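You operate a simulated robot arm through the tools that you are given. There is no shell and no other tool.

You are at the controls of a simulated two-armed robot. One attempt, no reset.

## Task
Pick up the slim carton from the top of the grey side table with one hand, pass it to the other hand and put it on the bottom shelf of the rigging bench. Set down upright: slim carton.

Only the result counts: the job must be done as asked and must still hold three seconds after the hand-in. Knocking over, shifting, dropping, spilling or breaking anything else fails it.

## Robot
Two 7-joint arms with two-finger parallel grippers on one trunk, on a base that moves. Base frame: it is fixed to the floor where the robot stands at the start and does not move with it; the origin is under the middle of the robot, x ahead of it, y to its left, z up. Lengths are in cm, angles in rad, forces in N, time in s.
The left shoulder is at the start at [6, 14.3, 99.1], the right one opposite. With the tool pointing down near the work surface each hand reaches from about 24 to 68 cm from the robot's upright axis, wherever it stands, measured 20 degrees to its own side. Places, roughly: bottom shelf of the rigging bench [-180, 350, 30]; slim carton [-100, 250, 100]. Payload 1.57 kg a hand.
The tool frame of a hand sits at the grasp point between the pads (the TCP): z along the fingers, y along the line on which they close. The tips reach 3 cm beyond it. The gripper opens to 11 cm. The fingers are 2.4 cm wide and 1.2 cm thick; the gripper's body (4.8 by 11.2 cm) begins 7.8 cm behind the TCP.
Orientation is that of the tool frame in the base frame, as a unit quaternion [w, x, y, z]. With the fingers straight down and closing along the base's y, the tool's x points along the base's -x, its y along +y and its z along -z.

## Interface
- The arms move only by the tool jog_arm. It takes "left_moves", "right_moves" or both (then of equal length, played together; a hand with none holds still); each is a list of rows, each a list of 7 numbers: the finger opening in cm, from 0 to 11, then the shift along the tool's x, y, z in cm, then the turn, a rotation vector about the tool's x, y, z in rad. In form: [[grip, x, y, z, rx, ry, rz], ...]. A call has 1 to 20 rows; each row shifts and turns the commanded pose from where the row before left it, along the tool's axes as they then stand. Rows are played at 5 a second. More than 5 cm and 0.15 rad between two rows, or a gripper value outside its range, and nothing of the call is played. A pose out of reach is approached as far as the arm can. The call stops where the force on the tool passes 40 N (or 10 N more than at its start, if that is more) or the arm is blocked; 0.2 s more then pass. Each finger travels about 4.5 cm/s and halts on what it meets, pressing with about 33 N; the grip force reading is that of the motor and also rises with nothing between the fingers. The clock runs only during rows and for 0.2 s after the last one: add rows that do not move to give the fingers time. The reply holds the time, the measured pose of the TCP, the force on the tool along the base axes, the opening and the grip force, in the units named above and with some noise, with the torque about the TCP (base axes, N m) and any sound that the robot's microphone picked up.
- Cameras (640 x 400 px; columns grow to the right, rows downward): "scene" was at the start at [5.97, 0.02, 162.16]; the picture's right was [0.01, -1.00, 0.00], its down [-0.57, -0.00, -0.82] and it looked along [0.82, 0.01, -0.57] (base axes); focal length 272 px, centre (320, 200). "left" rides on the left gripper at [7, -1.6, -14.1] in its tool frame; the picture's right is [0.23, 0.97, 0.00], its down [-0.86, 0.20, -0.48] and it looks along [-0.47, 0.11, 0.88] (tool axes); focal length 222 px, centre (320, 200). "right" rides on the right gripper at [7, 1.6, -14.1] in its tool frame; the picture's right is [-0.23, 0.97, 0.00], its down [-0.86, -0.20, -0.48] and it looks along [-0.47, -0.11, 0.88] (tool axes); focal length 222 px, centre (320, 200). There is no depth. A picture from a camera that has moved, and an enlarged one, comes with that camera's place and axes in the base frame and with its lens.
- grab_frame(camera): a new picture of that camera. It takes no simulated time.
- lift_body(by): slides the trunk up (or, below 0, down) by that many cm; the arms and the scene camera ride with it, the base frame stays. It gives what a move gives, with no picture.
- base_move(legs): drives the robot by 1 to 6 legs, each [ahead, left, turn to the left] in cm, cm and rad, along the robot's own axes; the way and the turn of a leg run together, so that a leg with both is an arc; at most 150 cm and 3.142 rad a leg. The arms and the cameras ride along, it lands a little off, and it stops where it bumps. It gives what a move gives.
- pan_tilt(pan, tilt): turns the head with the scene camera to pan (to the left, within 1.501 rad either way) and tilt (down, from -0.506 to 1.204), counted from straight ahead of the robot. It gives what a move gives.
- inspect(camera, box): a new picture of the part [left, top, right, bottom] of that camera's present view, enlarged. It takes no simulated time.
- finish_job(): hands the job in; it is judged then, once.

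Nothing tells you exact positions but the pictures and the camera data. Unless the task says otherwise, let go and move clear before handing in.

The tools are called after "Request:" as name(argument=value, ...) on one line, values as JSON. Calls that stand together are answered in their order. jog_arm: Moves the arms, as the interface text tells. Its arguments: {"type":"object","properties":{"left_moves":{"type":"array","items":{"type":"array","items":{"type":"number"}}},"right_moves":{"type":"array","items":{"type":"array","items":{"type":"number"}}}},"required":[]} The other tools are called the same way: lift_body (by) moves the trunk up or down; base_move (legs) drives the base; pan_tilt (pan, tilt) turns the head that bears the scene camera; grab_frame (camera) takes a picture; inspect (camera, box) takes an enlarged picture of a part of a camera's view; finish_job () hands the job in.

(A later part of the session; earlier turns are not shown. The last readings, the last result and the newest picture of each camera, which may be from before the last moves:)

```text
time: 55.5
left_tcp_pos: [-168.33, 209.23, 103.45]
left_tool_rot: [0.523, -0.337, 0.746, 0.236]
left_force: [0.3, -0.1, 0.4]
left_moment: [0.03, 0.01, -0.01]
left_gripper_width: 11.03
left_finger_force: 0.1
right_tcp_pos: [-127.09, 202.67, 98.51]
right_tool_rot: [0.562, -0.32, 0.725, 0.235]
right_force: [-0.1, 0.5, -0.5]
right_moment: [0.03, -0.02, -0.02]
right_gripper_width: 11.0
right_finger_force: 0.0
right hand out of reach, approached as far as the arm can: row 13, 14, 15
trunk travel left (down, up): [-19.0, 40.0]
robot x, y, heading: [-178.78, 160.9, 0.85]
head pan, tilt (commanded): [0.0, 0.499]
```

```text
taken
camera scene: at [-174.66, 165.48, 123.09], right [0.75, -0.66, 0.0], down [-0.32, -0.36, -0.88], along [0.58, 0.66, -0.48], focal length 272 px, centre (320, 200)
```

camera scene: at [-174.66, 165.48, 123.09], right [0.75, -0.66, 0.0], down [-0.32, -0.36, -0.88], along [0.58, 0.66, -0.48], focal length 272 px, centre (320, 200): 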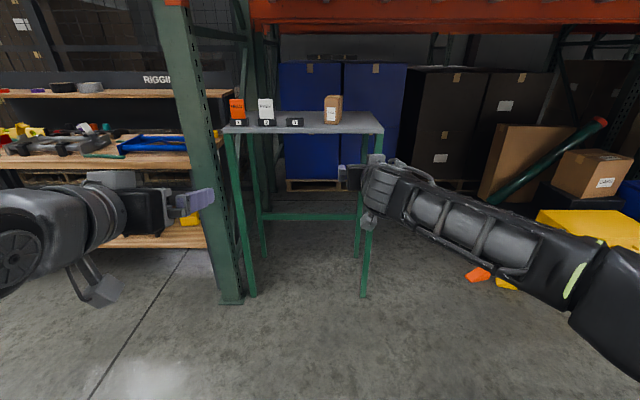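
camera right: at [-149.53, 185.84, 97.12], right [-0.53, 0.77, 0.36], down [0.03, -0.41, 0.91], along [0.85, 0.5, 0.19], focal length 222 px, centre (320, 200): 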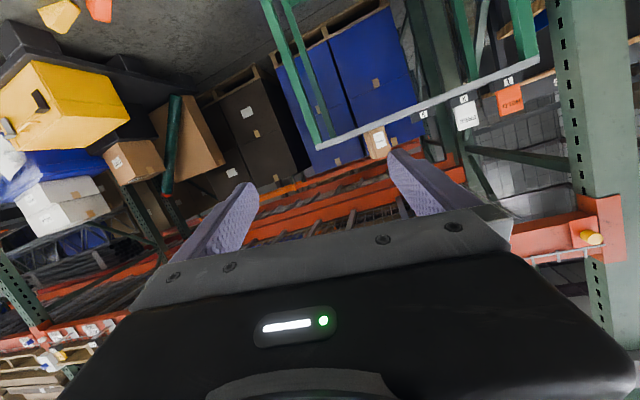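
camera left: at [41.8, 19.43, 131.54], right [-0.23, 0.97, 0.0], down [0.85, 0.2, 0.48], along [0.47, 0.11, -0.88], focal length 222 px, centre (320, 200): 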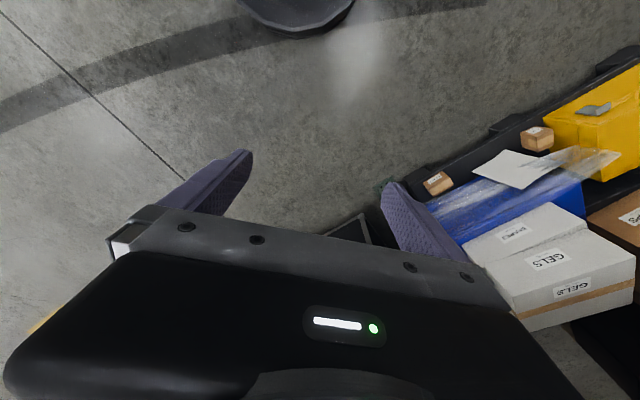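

With its elbow outside, the right arm can't point outward to the right, but the left arm can naturally point inward at the carton's angle. So I'll swap roles: left hand picks, right hand receives and places. Stowing the right hand pointing left and aiming the left hand at heading ≈0.61.

Request:
jog_arm(left_moves=[[11, 0, 0, 0, 0, -0.14, 0], [11, 0, 0, 0, 0.1174, 0, 0.025], [11, 0, 0, 0, 0.1174, 0, 0.025], [11, 0, 0, 0, 0, 0, 0], [11, 0, 0, 0, 0, 0, 0], [11, -0.378, -1.53, 1.78, 0, 0, 0], [11, -0.378, -1.53, 1.78, 0, 0, 0], [11, -0.378, -1.53, 1.78, 0, 0, 0], [11, -0.378, -1.53, 1.78, 0, 0, 0], [11, -0.378, -1.53, 1.78, 0, 0, 0], [11, 0, 0, 0, 0, 0, 0], [11, 0, 0, 0, 0, 0, 0]], right_moves=[[11, 0.47, -0.85, -1.76, -0.1318, 0, -0.0351], [11, 0.49, -0.59, -1.85, -0.1318, 0, -0.0351], [11, 0.51, -0.33, -1.92, -0.1318, 0, -0.0351], [11, 0.52, -0.05, -1.94, -0.1318, 0, -0.0351], [11, 0.51, 0.22, -1.93, -0.1318, 0, -0.0351], [11, 0.5, 0.49, -1.88, -0.1318, 0, -0.0351], [11, 0.48, 0.75, -1.8, -0.1318, 0, -0.0351], [11, 0.45, 1.0, -1.69, -0.1318, 0, -0.0351], [11, 0.41, 1.23, -1.54, -0.1318, 0, -0.0351], [11, 0.36, 1.43, -1.37, -0.1318, 0, -0.0351], [11, 0.31, 1.61, -1.17, -0.1318, 0, -0.0351], [11, 0, 0, 0, 0, 0, 0]])

Request:
grab_frame(camera="scene")

Request:
grab_frame(camera="left")

```text
time: 58.1
left_tcp_pos: [-156.56, 208.12, 103.41]
left_tool_rot: [0.601, -0.233, 0.741, 0.189]
left_force: [0.5, -0.8, 0.7]
left_moment: [0.02, -0.02, -0.01]
left_gripper_width: 11.0
left_finger_force: 0.1
right_tcp_pos: [-134.47, 183.14, 100.81]
right_tool_rot: [-0.296, 0.71, -0.37, -0.522]
right_force: [0.3, 0.4, -0.5]
right_moment: [0.01, -0.02, -0.04]
right_gripper_width: 10.99
right_finger_force: 0.1
right hand out of reach, approached as far as the arm can: row 3, 4, 10, 11
trunk travel left (down, up): [-19.0, 40.0]
robot x, y, heading: [-178.84, 160.82, 0.854]
head pan, tilt (commanded): [0.0, 0.499]
```

```text
taken
camera scene: at [-174.62, 165.41, 123.08], right [0.75, -0.66, 0.0], down [-0.32, -0.36, -0.88], along [0.58, 0.66, -0.48], focal length 272 px, centre (320, 200)
```

scene: 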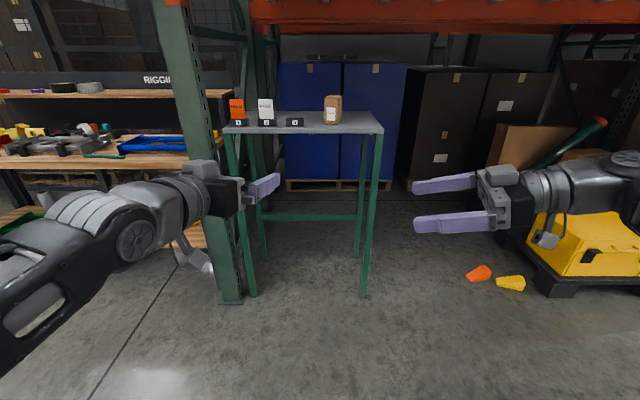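

```text
taken
camera left: at [-168.22, 197.98, 99.54], right [-0.6, 0.77, -0.22], down [-0.35, 0.0, 0.94], along [0.72, 0.64, 0.27], focal length 222 px, centre (320, 200)
```

left: 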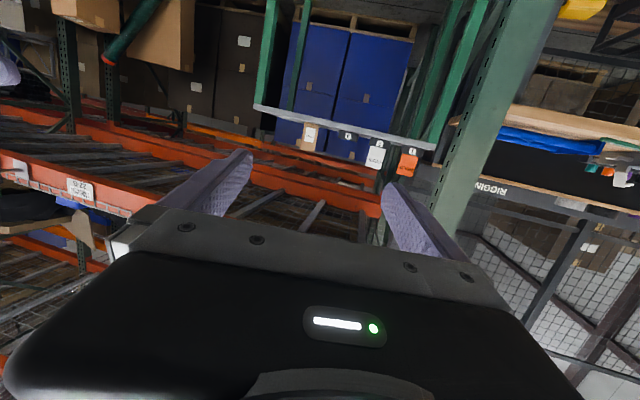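

Both arms are set. Now I'll drive toward the table: first slide right and most of the way forward, then check.

Request:
base_move(legs=[[0, -18.5, 0], [45, 0, 0]])

Request:
grab_frame(camera="scene")

Request:
grab_frame(camera="left")

```text
time: 61.9
left_tcp_pos: [-112.75, 229.68, 103.34]
left_tool_rot: [0.601, -0.232, 0.741, 0.189]
left_force: [0.2, -0.2, -0.5]
left_moment: [-0.02, 0.0, 0.0]
left_gripper_width: 11.01
left_finger_force: 0.0
right_tcp_pos: [-90.78, 204.63, 100.82]
right_tool_rot: [-0.295, 0.71, -0.37, -0.521]
right_force: [-0.3, -0.6, -0.2]
right_moment: [-0.03, 0.01, -0.02]
right_gripper_width: 11.02
right_finger_force: 0.0
trunk travel left (down, up): [-19.0, 40.0]
robot x, y, heading: [-135.03, 182.35, 0.846]
head pan, tilt (commanded): [0.0, 0.499]
```

```text
taken
camera scene: at [-130.95, 186.98, 123.09], right [0.75, -0.66, 0.0], down [-0.32, -0.36, -0.88], along [0.58, 0.66, -0.48], focal length 272 px, centre (320, 200)
```

scene: 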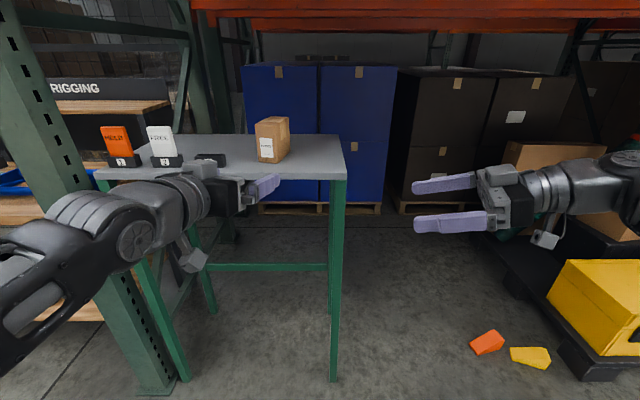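

```text
taken
camera left: at [-124.47, 219.52, 99.53], right [-0.59, 0.77, -0.22], down [-0.35, 0.0, 0.94], along [0.72, 0.63, 0.27], focal length 222 px, centre (320, 200)
```

left: 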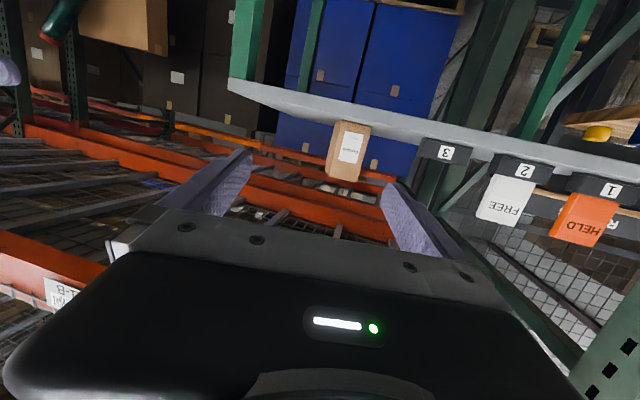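

Good approach. I'll zoom in on the carton from both cameras to refine its position.

Request:
inspect(camera="scene", box=[220, 100, 340, 175])

Request:
inspect(camera="left", box=[280, 90, 440, 190])

```text
5.33 times, centred on (280, 138) of scene
camera zoom: at [-130.95, 186.98, 123.09], right [0.75, -0.66, 0.0], down [-0.32, -0.36, -0.88], along [0.58, 0.66, -0.48], focal length 1453 px, centre (533, 533)
```

zoom: 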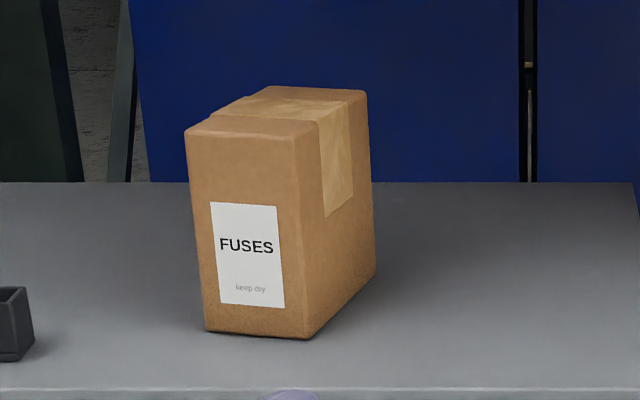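

```text
4.00 times, centred on (360, 140) of left
camera zoom: at [-124.47, 219.52, 99.53], right [-0.59, 0.77, -0.22], down [-0.35, 0.0, 0.94], along [0.72, 0.63, 0.27], focal length 888 px, centre (160, 440)
```

zoom: 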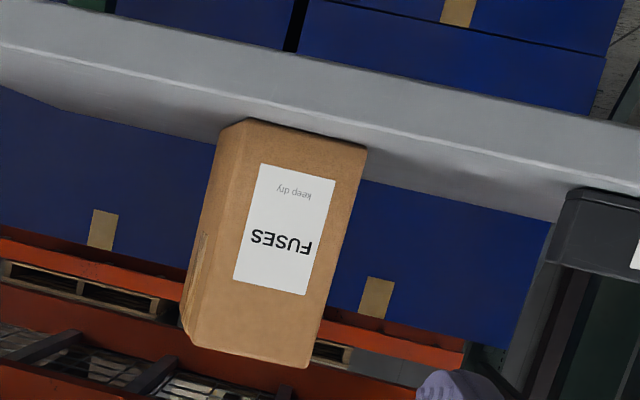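

Carton position confirmed: front-face centre ≈[-94.6, 250], z 96–106, depth heading ≈0.63. I'll drive forward 18 cm; the left hand stays above table height and short of the carton.

Request:
base_move(legs=[[18, 0, 0]])

Request:
grab_frame(camera="scene")

Request:
grab_frame(camera="left")

```text
time: 63.4
left_tcp_pos: [-100.74, 243.11, 103.26]
left_tool_rot: [0.601, -0.231, 0.742, 0.188]
left_force: [-0.3, 0.5, 0.0]
left_moment: [-0.03, 0.02, 0.03]
left_gripper_width: 11.0
left_finger_force: 0.1
right_tcp_pos: [-78.82, 218.12, 100.72]
right_tool_rot: [-0.295, 0.71, -0.37, -0.521]
right_force: [-0.9, 0.6, 0.5]
right_moment: [0.02, 0.0, 0.0]
right_gripper_width: 10.98
right_finger_force: 0.1
trunk travel left (down, up): [-19.0, 40.0]
robot x, y, heading: [-122.98, 196.05, 0.847]
head pan, tilt (commanded): [0.0, 0.499]
```

```text
taken
camera scene: at [-119.0, 200.52, 123.09], right [0.75, -0.66, 0.0], down [-0.32, -0.36, -0.88], along [0.58, 0.66, -0.48], focal length 272 px, centre (320, 200)
```

scene: 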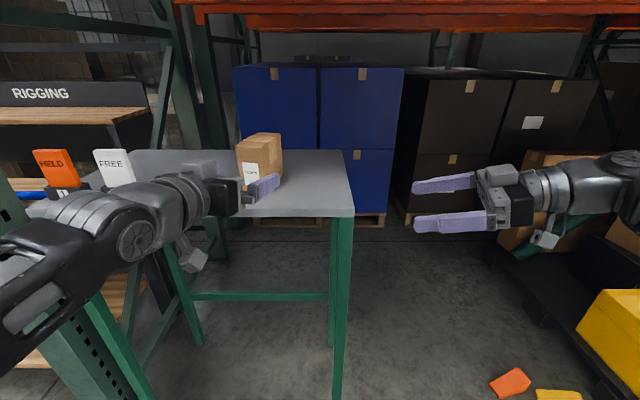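

```text
taken
camera left: at [-112.49, 233.05, 99.52], right [-0.59, 0.77, -0.22], down [-0.35, 0.0, 0.94], along [0.72, 0.63, 0.27], focal length 222 px, centre (320, 200)
```

left: 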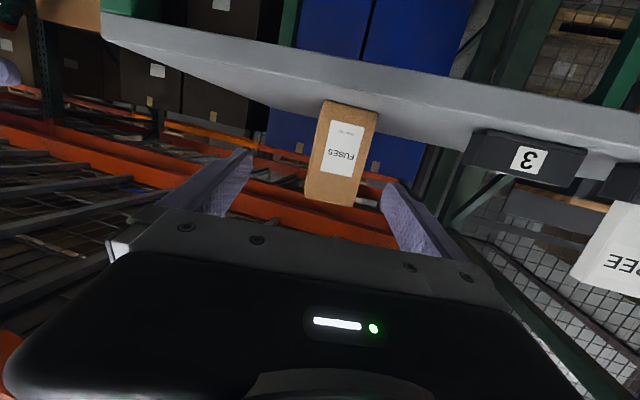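

Projection matches my model to the pixel. Now shifting the left hand sideways 2 cm and advancing part way, fingers straddling the carton.

Request:
jog_arm(left_moves=[[10, 0.37, 1.08, 0, 0, 0, 0], [10, 0.36, 1.08, 0, 0, 0, 0], [10, 0, 0, 1.2, 0, 0, 0], [10, 0, 0, 1.2, 0, 0, 0], [10, 0, 0, 1.2, 0, 0, 0], [10, 0, 0, 1.2, 0, 0, 0], [10, 0, 0, 0, 0, 0, 0]])

Request:
grab_frame(camera="left")

Request:
grab_frame(camera="scene")

```text
time: 65.0
left_tcp_pos: [-98.24, 247.47, 101.71]
left_tool_rot: [0.601, -0.231, 0.742, 0.188]
left_force: [0.1, -0.2, 0.3]
left_moment: [0.02, 0.01, 0.0]
left_gripper_width: 9.99
left_finger_force: 0.1
right_tcp_pos: [-78.89, 218.12, 100.85]
right_tool_rot: [-0.295, 0.711, -0.37, -0.521]
right_force: [-0.1, -0.6, 0.2]
right_moment: [-0.02, -0.01, -0.03]
right_gripper_width: 11.0
right_finger_force: 0.2
trunk travel left (down, up): [-19.0, 40.0]
robot x, y, heading: [-123.55, 195.85, 0.852]
head pan, tilt (commanded): [0.0, 0.499]
```

```text
taken
camera left: at [-109.94, 237.41, 97.8], right [-0.59, 0.77, -0.22], down [-0.35, 0.0, 0.94], along [0.72, 0.63, 0.27], focal length 222 px, centre (320, 200)
```

left: 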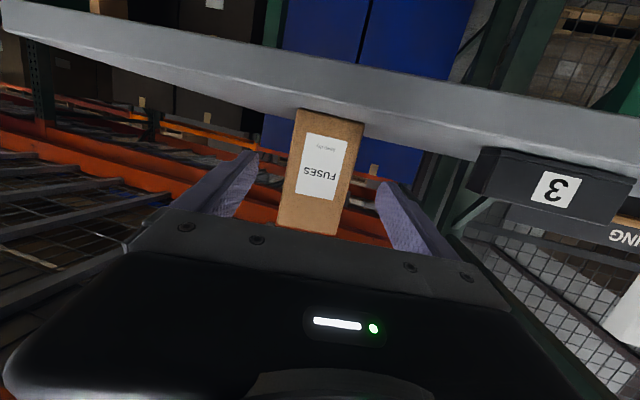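

```text
taken
camera scene: at [-119.0, 200.52, 123.09], right [0.75, -0.66, 0.0], down [-0.32, -0.36, -0.88], along [0.58, 0.66, -0.48], focal length 272 px, centre (320, 200)
```

scene: 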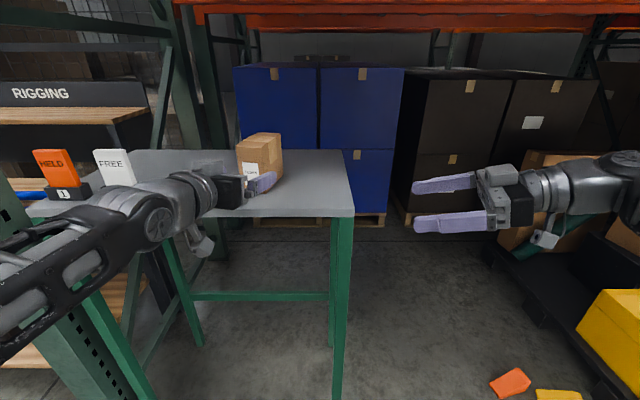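

The carton is centred between the fingers. Advancing the last 7.4 cm.

Request:
jog_arm(left_moves=[[10, 0.03, 0, 1.48, 0, 0, 0], [10, 0.03, 0, 1.48, 0, 0, 0], [10, 0.03, 0, 1.48, 0, 0, 0], [10, 0.03, 0, 1.48, 0, 0, 0], [10, 0.03, 0, 1.48, 0, 0, 0], [10, 0, 0, 0, 0, 0, 0]])

Request:
grab_frame(camera="left")

Request:
inspect(camera="scene", box=[160, 100, 360, 225])

```text
time: 66.4
left_tcp_pos: [-92.29, 251.65, 100.05]
left_tool_rot: [0.601, -0.232, 0.742, 0.188]
left_force: [-0.7, 0.7, -0.7]
left_moment: [-0.03, 0.01, 0.03]
left_gripper_width: 10.02
left_finger_force: 0.2
right_tcp_pos: [-78.82, 218.08, 100.76]
right_tool_rot: [-0.296, 0.71, -0.37, -0.521]
right_force: [-0.1, 0.3, -0.5]
right_moment: [0.01, -0.01, 0.02]
right_gripper_width: 11.0
right_finger_force: 0.1
trunk travel left (down, up): [-19.0, 40.0]
robot x, y, heading: [-123.12, 195.99, 0.85]
head pan, tilt (commanded): [0.0, 0.499]
```

```text
taken
camera left: at [-104.09, 241.54, 96.18], right [-0.59, 0.77, -0.22], down [-0.35, 0.0, 0.94], along [0.72, 0.63, 0.27], focal length 222 px, centre (320, 200)
```

left: 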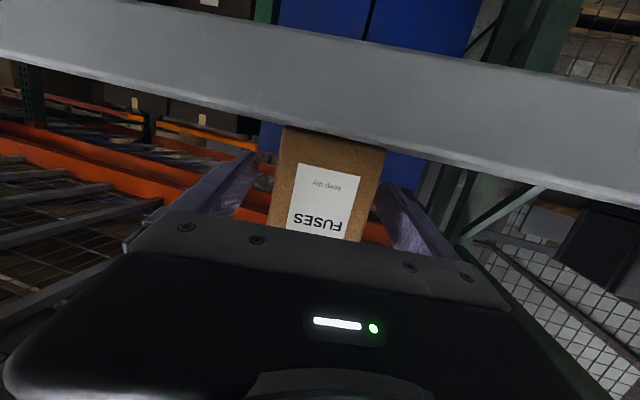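

```text
3.20 times, centred on (260, 162) of scene
camera zoom: at [-118.99, 200.53, 123.09], right [0.75, -0.66, 0.0], down [-0.32, -0.36, -0.88], along [0.58, 0.66, -0.48], focal length 872 px, centre (512, 320)
```

zoom: 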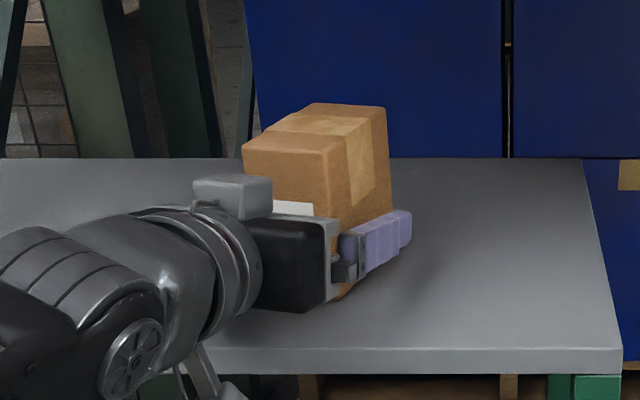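

Fingers straddle the carton at low height. Closing the left gripper.

Request:
jog_arm(left_moves=[[7, 0, 0, 0, 0, 0, 0], [5, 0, 0, 0, 0, 0, 0], [3, 0, 0, 0, 0, 0, 0], [2, 0, 0, 0, 0, 0, 0], [2, 0, 0, 0, 0, 0, 0], [2, 0, 0, 0, 0, 0, 0]])

Request:
grab_frame(camera="left")

Request:
inspect(camera="scene", box=[160, 100, 360, 225])

```text
time: 67.8
left_tcp_pos: [-92.31, 251.53, 100.02]
left_tool_rot: [0.602, -0.231, 0.741, 0.188]
left_force: [-1.1, -0.8, 0.6]
left_moment: [0.0, 0.0, 0.02]
left_gripper_width: 5.77
left_finger_force: 33.1
right_tcp_pos: [-78.93, 218.04, 100.9]
right_tool_rot: [-0.295, 0.71, -0.37, -0.521]
right_force: [0.6, -0.7, 0.7]
right_moment: [0.03, -0.01, 0.01]
right_gripper_width: 10.99
right_finger_force: 0.0
trunk travel left (down, up): [-19.0, 40.0]
robot x, y, heading: [-123.28, 195.85, 0.849]
head pan, tilt (commanded): [0.0, 0.499]
```

```text
taken
camera left: at [-104.1, 241.52, 96.18], right [-0.59, 0.77, -0.22], down [-0.35, 0.0, 0.94], along [0.72, 0.63, 0.27], focal length 222 px, centre (320, 200)
```

left: 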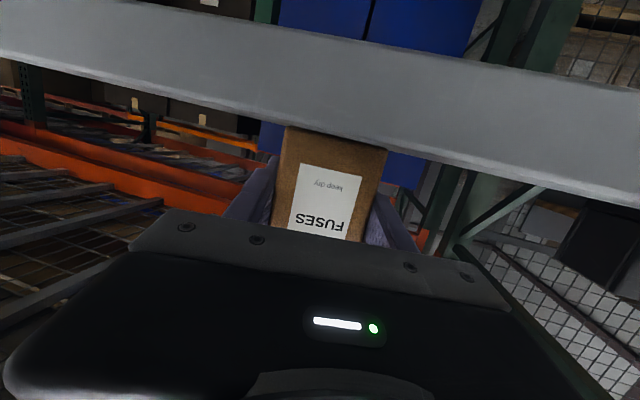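

```text
3.20 times, centred on (260, 162) of scene
camera zoom: at [-119.0, 200.51, 123.09], right [0.75, -0.66, 0.0], down [-0.32, -0.36, -0.88], along [0.58, 0.66, -0.48], focal length 872 px, centre (512, 320)
```

zoom: 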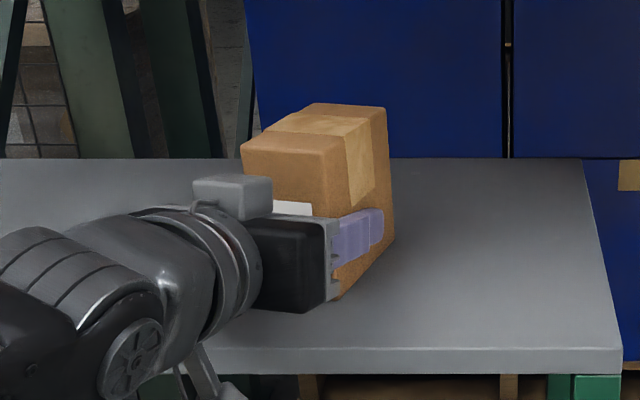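

Gripped at 5.8 cm with 33 N. Lifting straight up gently by 5 cm.

Request:
jog_arm(left_moves=[[2, -0.49, 0, -0.104, 0, 0, 0], [2, -0.978, 0, -0.2085, 0, 0, 0], [2, -0.978, 0, -0.2085, 0, 0, 0], [2, -0.978, 0, -0.2085, 0, 0, 0], [2, -0.978, 0, -0.2085, 0, 0, 0], [2, -0.978, 0, -0.2085, 0, 0, 0], [2, 0, 0, 0, 0, 0, 0]])

Request:
grab_frame(camera="left")

Request:
grab_frame(camera="scene")

```text
time: 69.4
left_tcp_pos: [-92.27, 251.49, 105.4]
left_tool_rot: [0.6, -0.232, 0.742, 0.188]
left_force: [-1.2, -0.5, -2.6]
left_moment: [-0.06, 0.07, -0.01]
left_gripper_width: 5.76
left_finger_force: 33.1
right_tcp_pos: [-78.92, 218.11, 100.8]
right_tool_rot: [-0.295, 0.71, -0.369, -0.522]
right_force: [0.6, 0.0, 0.4]
right_moment: [0.03, 0.04, -0.01]
right_gripper_width: 11.0
right_finger_force: 0.1
trunk travel left (down, up): [-19.0, 40.0]
robot x, y, heading: [-123.21, 196.06, 0.846]
head pan, tilt (commanded): [0.0, 0.499]
```

```text
taken
camera left: at [-104.02, 241.51, 101.65], right [-0.59, 0.77, -0.22], down [-0.35, 0.0, 0.94], along [0.72, 0.63, 0.27], focal length 222 px, centre (320, 200)
```

left: 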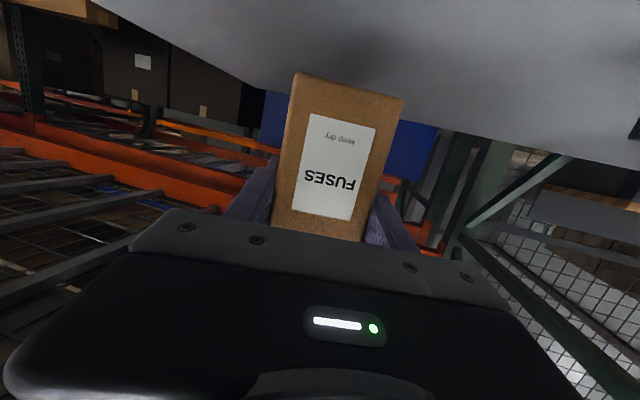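

```text
taken
camera scene: at [-118.99, 200.54, 123.09], right [0.75, -0.66, 0.0], down [-0.32, -0.36, -0.88], along [0.58, 0.66, -0.48], focal length 272 px, centre (320, 200)
```

scene: 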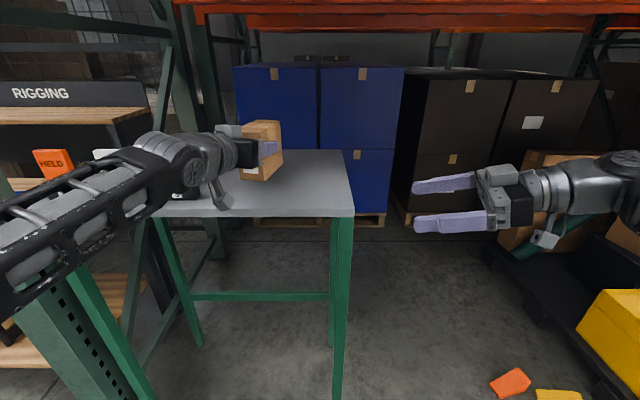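

Carton is off the table and steady (weight about 0.3 kg). Backing the robot straight away from the table into the aisle.

Request:
base_move(legs=[[-60, 0, 0]])

Request:
grab_frame(camera="scene")

Request:
grab_frame(camera="left")

```text
time: 72.8
left_tcp_pos: [-132.13, 206.58, 105.47]
left_tool_rot: [0.6, -0.232, 0.742, 0.188]
left_force: [-0.4, -0.8, -2.7]
left_moment: [-0.06, 0.09, 0.01]
left_gripper_width: 5.77
left_finger_force: 33.0
right_tcp_pos: [-118.63, 173.2, 100.71]
right_tool_rot: [-0.295, 0.71, -0.369, -0.522]
right_force: [-0.3, 0.3, -0.5]
right_moment: [0.02, 0.01, 0.04]
right_gripper_width: 10.98
right_finger_force: 0.2
trunk travel left (down, up): [-19.0, 40.0]
robot x, y, heading: [-162.57, 151.18, 0.856]
head pan, tilt (commanded): [0.0, 0.499]
```

```text
taken
camera scene: at [-158.67, 155.53, 123.09], right [0.75, -0.66, 0.0], down [-0.32, -0.36, -0.88], along [0.58, 0.66, -0.48], focal length 272 px, centre (320, 200)
```

scene: 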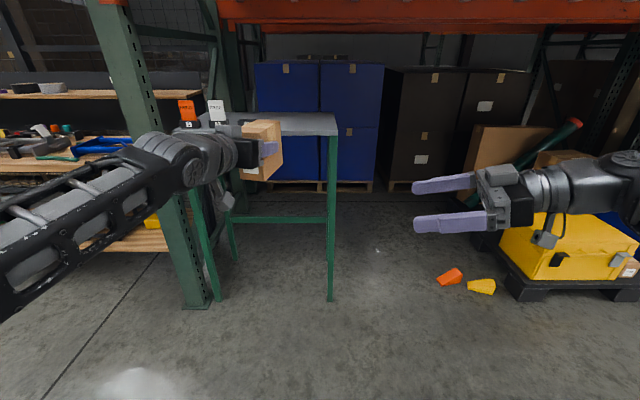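

```text
taken
camera left: at [-143.76, 196.52, 101.64], right [-0.59, 0.77, -0.22], down [-0.35, 0.0, 0.94], along [0.72, 0.63, 0.27], focal length 222 px, centre (320, 200)
```

left: 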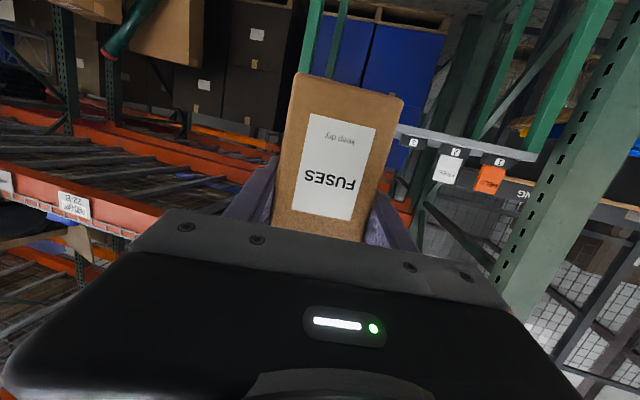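

Clear of the rack. Now I'll swing the left hand (with the carton) to point right in front of the trunk at the tested handover pose; the right hand waits pointing left.

Request:
jog_arm(left_moves=[[2, 0.24, -1.27, -1.14, 0.1281, 0, 0.0273], [2, 0.21, -1.41, -0.98, 0.1281, 0, 0.0273], [2, 0.17, -1.53, -0.78, 0.1281, 0, 0.0273], [2, 0.13, -1.62, -0.59, 0.1281, 0, 0.0273], [2, 0.08, -1.69, -0.37, 0.1281, 0, 0.0273], [2, 0.03, -1.72, -0.16, 0.1281, 0, 0.0273], [2, -0.01, -1.73, 0.07, 0.1281, 0, 0.0273], [2, -0.06, -1.71, 0.28, 0.1281, 0, 0.0273], [2, -0.11, -1.65, 0.5, 0.1281, 0, 0.0273], [2, -0.15, -1.56, 0.71, 0.1281, 0, 0.0273], [2, 0, 0, 0, 0, 0, 0]])

Request:
grab_frame(camera="scene")

Request:
grab_frame(camera="right")

```text
time: 75.2
left_tcp_pos: [-133.42, 190.03, 104.6]
left_tool_rot: [0.587, 0.245, 0.745, -0.204]
left_force: [0.4, -0.6, -3.3]
left_moment: [0.02, 0.04, 0.02]
left_gripper_width: 5.75
left_finger_force: 32.5
left hand out of reach, approached as far as the arm can: row 10
right_tcp_pos: [-118.52, 173.11, 100.85]
right_tool_rot: [-0.295, 0.71, -0.37, -0.521]
right_force: [-0.1, 0.3, -0.2]
right_moment: [-0.01, -0.02, 0.0]
right_gripper_width: 11.0
right_finger_force: 0.1
trunk travel left (down, up): [-19.0, 40.0]
robot x, y, heading: [-162.96, 150.87, 0.85]
head pan, tilt (commanded): [0.0, 0.499]
```

```text
taken
camera scene: at [-158.66, 155.54, 123.09], right [0.75, -0.66, 0.0], down [-0.32, -0.36, -0.88], along [0.58, 0.66, -0.48], focal length 272 px, centre (320, 200)
```

scene: 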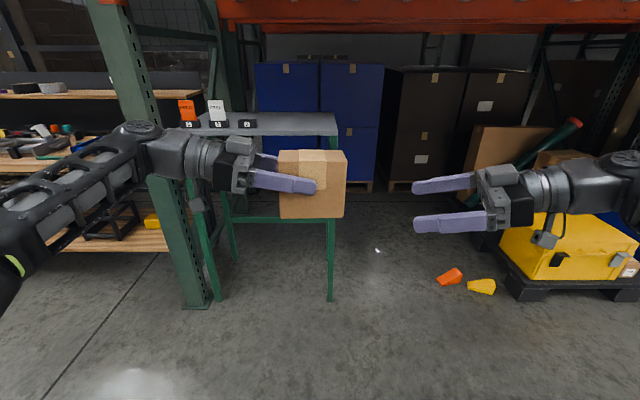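

```text
taken
camera right: at [-111.18, 159.37, 98.11], right [-0.85, -0.49, 0.19], down [0.26, -0.09, 0.96], along [-0.45, 0.87, 0.2], focal length 222 px, centre (320, 200)
```

right: 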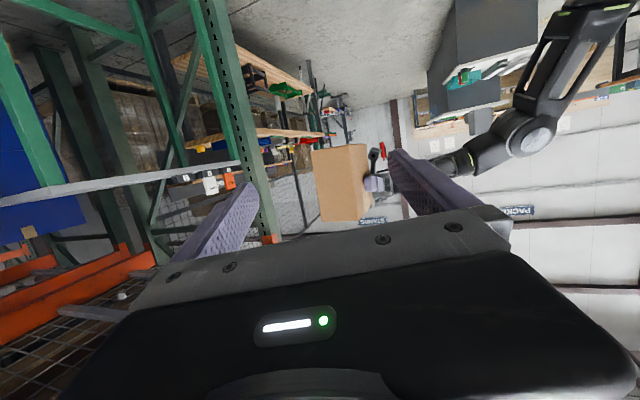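

The carton is held level with its back half exposed toward the right hand. I'll zoom in from both cameras to get the exact relative geometry before the right hand closes in.

Request:
inspect(camera="right", box=[280, 120, 420, 240])

Request:
inspect(camera="scene", box=[200, 120, 520, 260])

```text
3.33 times, centred on (350, 180) of right
camera zoom: at [-111.18, 159.37, 98.11], right [-0.85, -0.49, 0.19], down [0.26, -0.09, 0.96], along [-0.45, 0.87, 0.2], focal length 740 px, centre (220, 267)
```

zoom: 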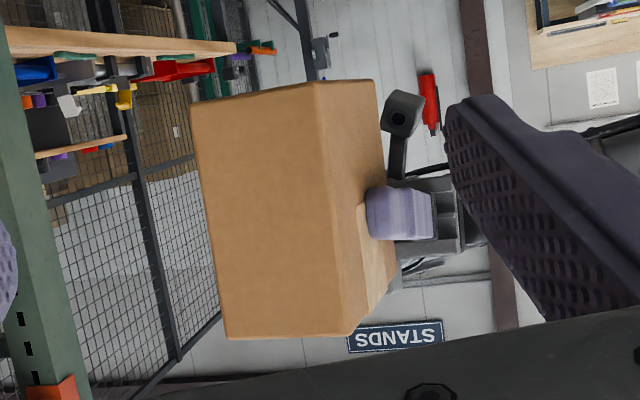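

```text
2.00 times, centred on (360, 190) of scene
camera zoom: at [-158.66, 155.54, 123.09], right [0.75, -0.66, 0.0], down [-0.32, -0.36, -0.88], along [0.58, 0.66, -0.48], focal length 545 px, centre (240, 220)
```

zoom: 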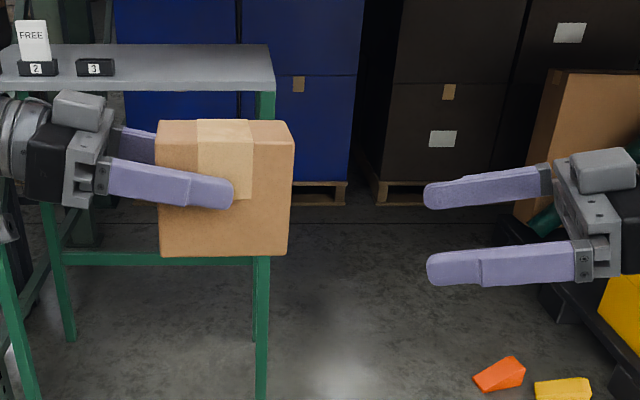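

The carton slid ~2.6 cm down in the grip at lift-off (now held high, stable), spanning z≈97.7–107.9 with its back face at about [-127.3, 185.2]. The right hand should therefore take the lower half. First I'll turn the right hand to be collinear, 20° nose-down, at its present spot.

Request:
jog_arm(right_moves=[[11, 0, 0, 0, -0.1092, 0.0187, -0.0243], [11, 0, 0, 0, -0.1092, 0.0187, -0.0243], [11, 0, 0, 0, -0.1092, 0.0187, -0.0243], [11, 0, 0, 0, 0, 0, 0]])

Request:
grab_frame(camera="scene")

```text
time: 76.2
left_tcp_pos: [-133.42, 189.92, 104.45]
left_tool_rot: [0.587, 0.245, 0.744, -0.204]
left_force: [0.4, -0.2, -3.1]
left_moment: [0.02, 0.1, 0.02]
left_gripper_width: 5.77
left_finger_force: 33.0
right_tcp_pos: [-118.44, 173.21, 100.74]
right_tool_rot: [-0.259, 0.734, -0.335, -0.531]
right_force: [-0.5, 0.0, 0.5]
right_moment: [-0.02, -0.03, -0.02]
right_gripper_width: 11.0
right_finger_force: 0.0
right hand out of reach, approached as far as the arm can: row 2, 3
trunk travel left (down, up): [-19.0, 40.0]
robot x, y, heading: [-162.69, 150.77, 0.849]
head pan, tilt (commanded): [0.0, 0.499]
```

```text
taken
camera scene: at [-158.66, 155.53, 123.08], right [0.75, -0.66, 0.0], down [-0.32, -0.36, -0.88], along [0.58, 0.66, -0.48], focal length 272 px, centre (320, 200)
```

scene: 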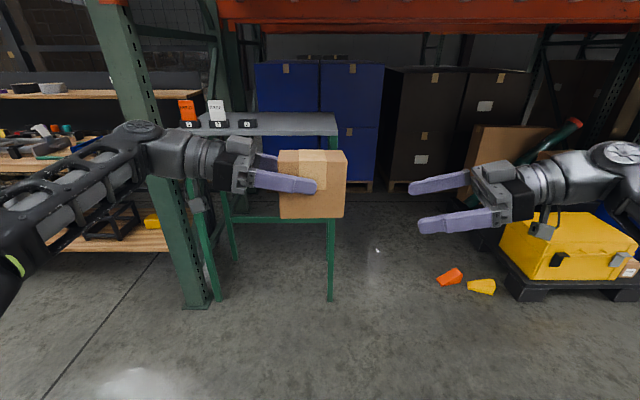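

The yaw limit is tighter out to the side; it should open up nearer the centre. Moving the right hand to the pre-grasp point (about 4 cm off the carton) and completing the turn there.

Request:
jog_arm(right_moves=[[11, -1.6, -0.61, 1.64, 0, 0, 0], [11, -1.6, -0.61, 1.64, 0, 0, 0], [11, -1.6, -0.61, 1.64, 0, 0, 0], [11, -1.6, -0.61, 1.64, 0, 0, 0], [11, 0, 0, 0, -0.0721, 0.013, -0.016], [11, 0, 0, 0, -0.0721, 0.013, -0.016], [11, 0, 0, 0, -0.0721, 0.013, -0.016], [11, 0, 0, 0, 0, 0, 0]])

Request:
grab_frame(camera="scene")

Request:
grab_frame(camera="right")

```text
time: 78.0
left_tcp_pos: [-133.57, 189.97, 104.39]
left_tool_rot: [0.588, 0.245, 0.744, -0.204]
left_force: [-0.1, 0.1, -1.7]
left_moment: [0.04, 0.05, -0.01]
left_gripper_width: 5.79
left_finger_force: 33.2
right_tcp_pos: [-125.17, 181.22, 102.8]
right_tool_rot: [-0.203, 0.766, -0.277, -0.543]
right_force: [0.0, 0.5, 0.6]
right_moment: [0.03, -0.03, -0.04]
right_gripper_width: 11.02
right_finger_force: 0.2
right hand out of reach, approached as far as the arm can: row 6, 7
trunk travel left (down, up): [-19.0, 40.0]
robot x, y, heading: [-162.69, 150.89, 0.849]
head pan, tilt (commanded): [0.0, 0.499]
```

```text
taken
camera scene: at [-158.66, 155.53, 123.08], right [0.75, -0.66, 0.0], down [-0.32, -0.36, -0.88], along [0.58, 0.66, -0.48], focal length 272 px, centre (320, 200)
```

scene: 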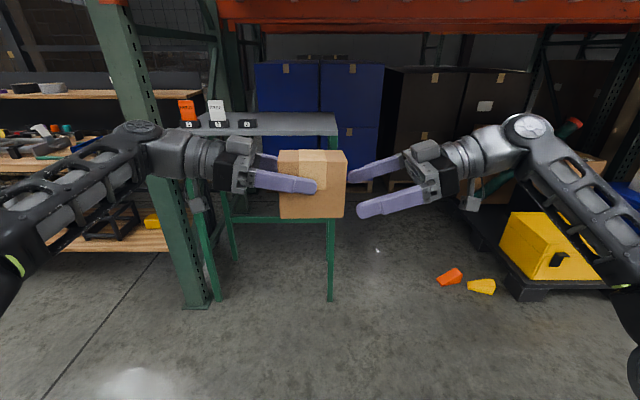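

```text
taken
camera right: at [-114.26, 169.89, 100.83], right [-0.69, -0.7, 0.21], down [0.25, 0.03, 0.97], along [-0.68, 0.72, 0.15], focal length 222 px, centre (320, 200)
```

right: 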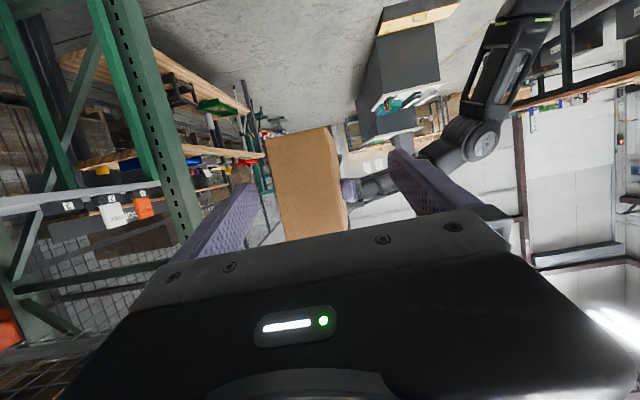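

The right hand is now nearly collinear (within 3°) and the carton's position checks out in its camera. Centring it on the carton and advancing in small steps.

Request:
jog_arm(right_moves=[[11, -0.45, -0.72, 0, 0, 0, 0], [11, -0.45, -0.72, 0, 0, 0, 0], [11, 0, 0, 0.8, -0.02, 0, 0], [11, 0, 0, 0.8, -0.02, 0, 0], [11, 0, 0, 0, 0, 0, 0]])

Request:
grab_frame(camera="right")

Request:
inspect(camera="scene", box=[220, 110, 460, 260])

```text
time: 79.2
left_tcp_pos: [-133.59, 190.05, 104.4]
left_tool_rot: [0.587, 0.244, 0.745, -0.203]
left_force: [0.4, -1.4, -3.2]
left_moment: [0.05, 0.05, 0.03]
left_gripper_width: 5.79
left_finger_force: 32.8
right_tcp_pos: [-126.51, 181.68, 102.05]
right_tool_rot: [-0.188, 0.769, -0.267, -0.55]
right_force: [0.4, 0.0, 0.1]
right_moment: [-0.01, 0.02, 0.01]
right_gripper_width: 11.0
right_finger_force: 0.0
right hand out of reach, approached as far as the arm can: row 1, 2, 3, 4
trunk travel left (down, up): [-19.0, 40.0]
robot x, y, heading: [-163.07, 151.05, 0.851]
head pan, tilt (commanded): [0.0, 0.499]
```

```text
taken
camera right: at [-115.26, 170.66, 100.09], right [-0.66, -0.72, 0.22], down [0.26, 0.05, 0.96], along [-0.7, 0.69, 0.15], focal length 222 px, centre (320, 200)
```

right: 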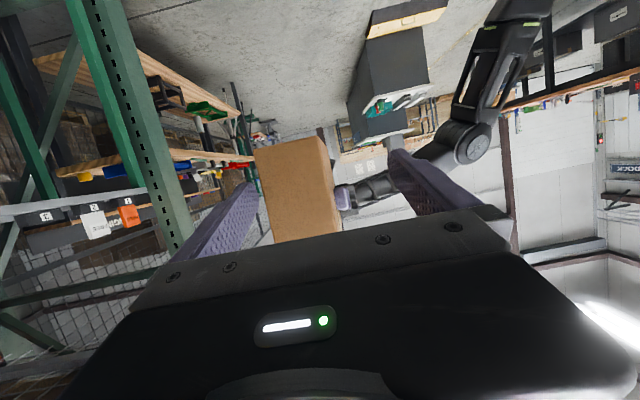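

```text
2.67 times, centred on (340, 185) of scene
camera zoom: at [-158.67, 155.52, 123.09], right [0.75, -0.66, 0.0], down [-0.32, -0.36, -0.88], along [0.58, 0.66, -0.48], focal length 727 px, centre (267, 240)
```

zoom: 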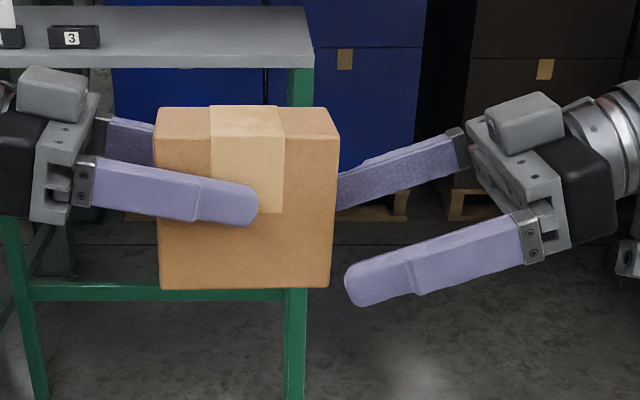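

The right hand is at its yaw limit and sits 2 cm too close to the robot, so instead I'll bring the carton 2.2 cm toward the robot with the left hand to centre it between the right fingers.

Request:
jog_arm(left_moves=[[2, 0, -0.55, 0, 0, 0, 0], [2, 0, -0.55, 0, 0, 0, 0], [2, 0, -0.55, 0, 0, 0, 0], [2, 0, -0.55, 0, 0, 0, 0], [2, 0, 0, 0, 0, 0, 0]])

Request:
grab_frame(camera="right")

Request:
inspect(camera="scene", box=[220, 110, 460, 260])

```text
time: 80.4
left_tcp_pos: [-135.01, 188.14, 104.5]
left_tool_rot: [0.587, 0.245, 0.744, -0.204]
left_force: [0.1, 0.7, -3.9]
left_moment: [0.05, 0.09, -0.03]
left_gripper_width: 5.78
left_finger_force: 33.0
right_tcp_pos: [-126.59, 181.7, 101.96]
right_tool_rot: [-0.188, 0.769, -0.267, -0.549]
right_force: [0.0, -1.0, 0.7]
right_moment: [-0.01, 0.0, -0.04]
right_gripper_width: 10.97
right_finger_force: 0.1
trunk travel left (down, up): [-19.0, 40.0]
robot x, y, heading: [-162.46, 151.03, 0.849]
head pan, tilt (commanded): [0.0, 0.499]
```

```text
taken
camera right: at [-115.26, 170.66, 100.09], right [-0.66, -0.72, 0.22], down [0.26, 0.05, 0.96], along [-0.7, 0.69, 0.15], focal length 222 px, centre (320, 200)
```

right: 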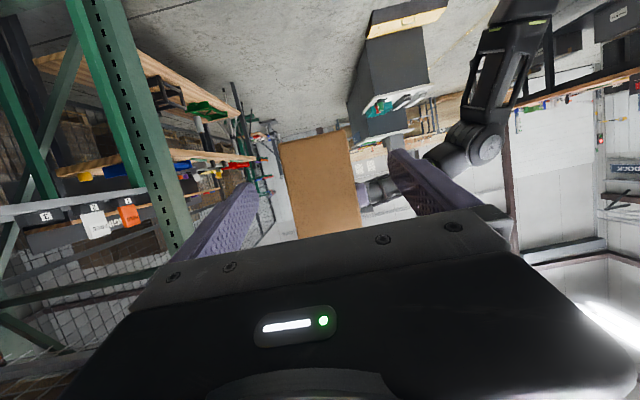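

```text
2.67 times, centred on (340, 185) of scene
camera zoom: at [-158.67, 155.52, 123.09], right [0.75, -0.66, 0.0], down [-0.32, -0.36, -0.88], along [0.58, 0.66, -0.48], focal length 727 px, centre (267, 240)
```

zoom: 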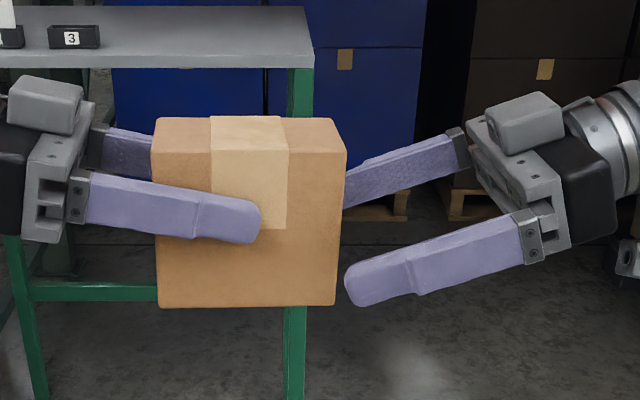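

Centred now. I'll lower the carton by about 1 cm with the left hand so the right fingers end up ~3.4 cm above its base, then advance the right hand.

Request:
jog_arm(left_moves=[[2, 0.36, 0, 0.08, 0, 0, 0], [2, 0.36, 0, 0.08, 0, 0, 0], [2, 0.36, 0, 0.08, 0, 0, 0], [2, 0, 0, 0, 0, 0, 0]])

Request:
jog_arm(right_moves=[[11, 0, 0, 0.8, 0, 0, 0], [11, 0, 0, 0.8, 0, 0, 0], [11, 0, 0, 0.8, 0, 0, 0], [11, 0, 0, 0, 0, 0, 0]])

Request:
grab_frame(camera="right")

Request:
inspect(camera="scene", box=[220, 110, 460, 260])

```text
time: 81.4
left_tcp_pos: [-134.83, 188.29, 103.47]
left_tool_rot: [0.587, 0.244, 0.744, -0.203]
left_force: [-0.1, -0.5, -3.1]
left_moment: [0.03, 0.04, 0.0]
left_gripper_width: 5.79
left_finger_force: 33.2
right_tcp_pos: [-126.58, 181.68, 101.93]
right_tool_rot: [-0.188, 0.769, -0.266, -0.549]
right_force: [0.0, -0.3, 1.0]
right_moment: [0.02, -0.01, -0.03]
right_gripper_width: 11.01
right_finger_force: 0.1
trunk travel left (down, up): [-19.0, 40.0]
robot x, y, heading: [-162.9, 151.03, 0.852]
head pan, tilt (commanded): [0.0, 0.499]
```

```text
time: 82.4
left_tcp_pos: [-134.78, 188.12, 103.5]
left_tool_rot: [0.587, 0.245, 0.745, -0.204]
left_force: [-0.2, 0.5, -2.9]
left_moment: [0.03, 0.04, 0.0]
left_gripper_width: 5.78
left_finger_force: 33.6
right_tcp_pos: [-128.09, 182.29, 101.35]
right_tool_rot: [-0.188, 0.769, -0.267, -0.549]
right_force: [-0.2, -0.8, -0.2]
right_moment: [0.01, 0.0, -0.01]
right_gripper_width: 11.0
right_finger_force: 0.2
right hand out of reach, approached as far as the arm can: row 2
trunk travel left (down, up): [-19.0, 40.0]
robot x, y, heading: [-162.94, 151.0, 0.85]
head pan, tilt (commanded): [0.0, 0.499]
```

```text
taken
camera right: at [-116.81, 171.41, 99.44], right [-0.66, -0.72, 0.22], down [0.26, 0.05, 0.96], along [-0.71, 0.69, 0.15], focal length 222 px, centre (320, 200)
```

right: 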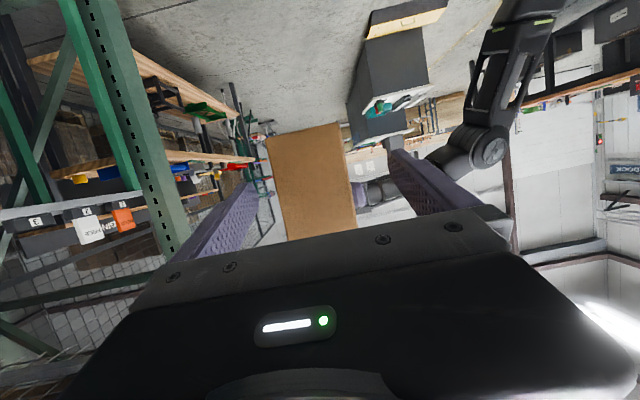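

```text
2.67 times, centred on (340, 185) of scene
camera zoom: at [-158.67, 155.53, 123.09], right [0.75, -0.66, 0.0], down [-0.32, -0.36, -0.88], along [0.58, 0.66, -0.48], focal length 727 px, centre (267, 240)
```

zoom: 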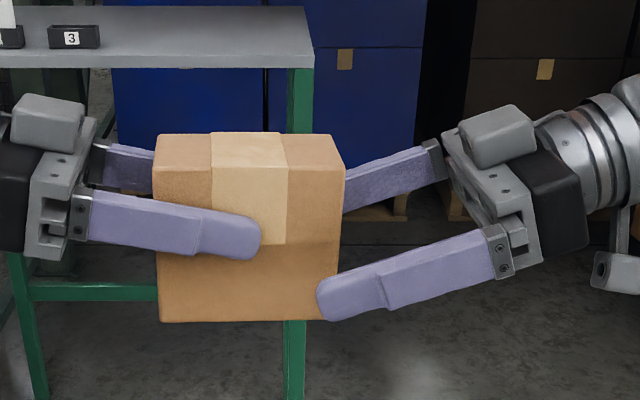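

The right arm slides toward the robot when it hits its yaw limit, so both hands should work a few cm closer in. Moving both hands together ~3 cm toward the trunk while re-centring.

Request:
jog_arm(left_moves=[[2, 0, -0.6, 0, 0, 0, 0], [2, 0, -0.6, 0, 0, 0, 0], [2, 0, -0.6, 0, 0, 0, 0], [2, 0, -0.6, 0, 0, 0, 0], [2, 0, -0.6, 0, 0, 0, 0], [2, 0, 0, 0, 0, 0, 0]], right_moves=[[11, 0, 0.48, 0, 0, 0, 0], [11, 0, 0.48, 0, 0, 0, 0], [11, 0, 0.48, 0, 0, 0, 0], [11, 0, 0.48, 0, 0, 0, 0], [11, 0, 0.48, 0, 0, 0, 0], [11, 0, 0, 0, 0, 0, 0]])

Request:
grab_frame(camera="right")

Request:
grab_frame(camera="scene")

```text
time: 83.8
left_tcp_pos: [-136.6, 185.76, 103.52]
left_tool_rot: [0.587, 0.245, 0.745, -0.203]
left_force: [0.3, 0.9, -1.9]
left_moment: [0.08, 0.08, -0.02]
left_gripper_width: 5.77
left_finger_force: 33.3
right_tcp_pos: [-129.6, 180.48, 101.33]
right_tool_rot: [-0.189, 0.769, -0.267, -0.549]
right_force: [0.4, -0.8, 0.1]
right_moment: [-0.01, -0.02, 0.0]
right_gripper_width: 11.01
right_finger_force: 0.1
trunk travel left (down, up): [-19.0, 40.0]
robot x, y, heading: [-162.9, 151.23, 0.853]
head pan, tilt (commanded): [0.0, 0.499]
```

```text
taken
camera right: at [-118.24, 169.5, 99.41], right [-0.66, -0.72, 0.22], down [0.26, 0.05, 0.96], along [-0.71, 0.69, 0.15], focal length 222 px, centre (320, 200)
```

right: 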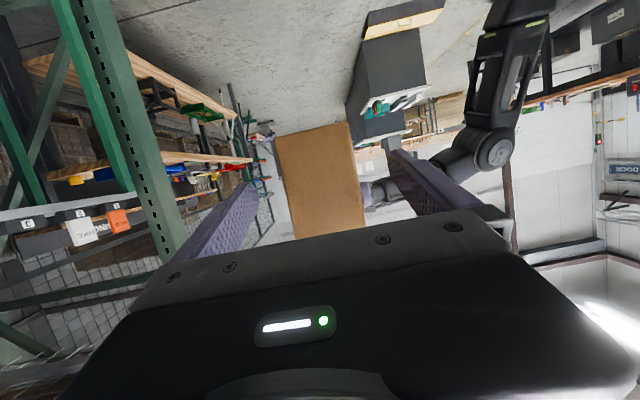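

```text
taken
camera scene: at [-158.67, 155.51, 123.09], right [0.75, -0.66, 0.0], down [-0.32, -0.36, -0.88], along [0.58, 0.66, -0.48], focal length 272 px, centre (320, 200)
```

scene: 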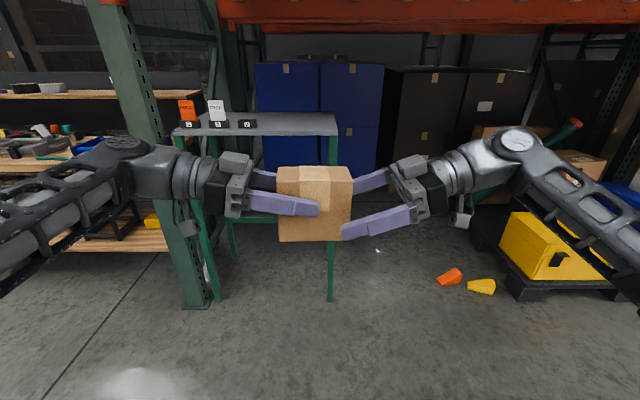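

Request:
jog_arm(right_moves=[[11, 0, 0, 0.8, 0, 0, 0], [11, 0, 0, 0.8, 0, 0, 0], [11, 0, 0, 0.8, 0, 0, 0], [11, 0, 0, 0, 0, 0, 0]])

Request:
grab_frame(camera="right")

Request:
inspect(camera="scene", box=[200, 120, 440, 270])

```text
time: 84.8
left_tcp_pos: [-136.53, 185.79, 103.51]
left_tool_rot: [0.587, 0.246, 0.744, -0.204]
left_force: [0.1, -0.1, -2.8]
left_moment: [0.03, 0.06, -0.02]
left_gripper_width: 5.82
left_finger_force: 32.6
right_tcp_pos: [-131.44, 181.96, 100.55]
right_tool_rot: [-0.188, 0.77, -0.267, -0.549]
right_force: [-0.1, -0.2, 0.1]
right_moment: [0.02, 0.0, 0.0]
right_gripper_width: 11.02
right_finger_force: 0.1
trunk travel left (down, up): [-19.0, 40.0]
robot x, y, heading: [-162.95, 150.75, 0.849]
head pan, tilt (commanded): [0.0, 0.499]
```

```text
taken
camera right: at [-120.07, 170.93, 98.66], right [-0.66, -0.72, 0.22], down [0.26, 0.05, 0.96], along [-0.71, 0.69, 0.15], focal length 222 px, centre (320, 200)
```

right: 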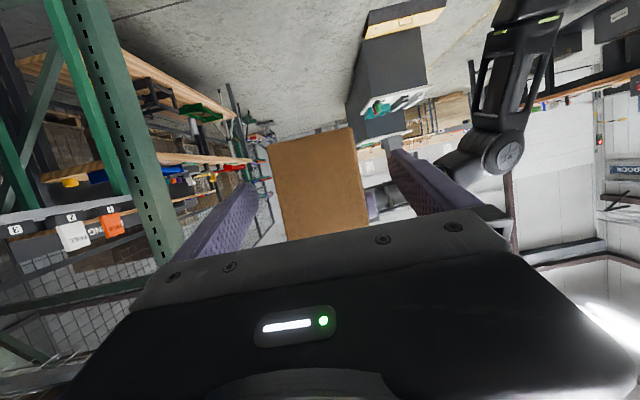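

```text
2.67 times, centred on (320, 195) of scene
camera zoom: at [-158.67, 155.52, 123.09], right [0.75, -0.66, 0.0], down [-0.32, -0.36, -0.88], along [0.58, 0.66, -0.48], focal length 727 px, centre (320, 213)
```

zoom: 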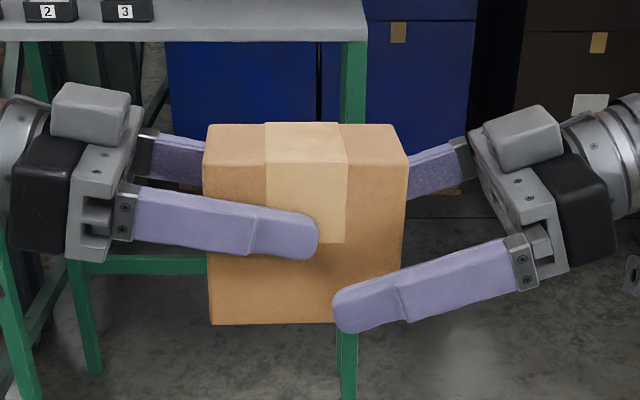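

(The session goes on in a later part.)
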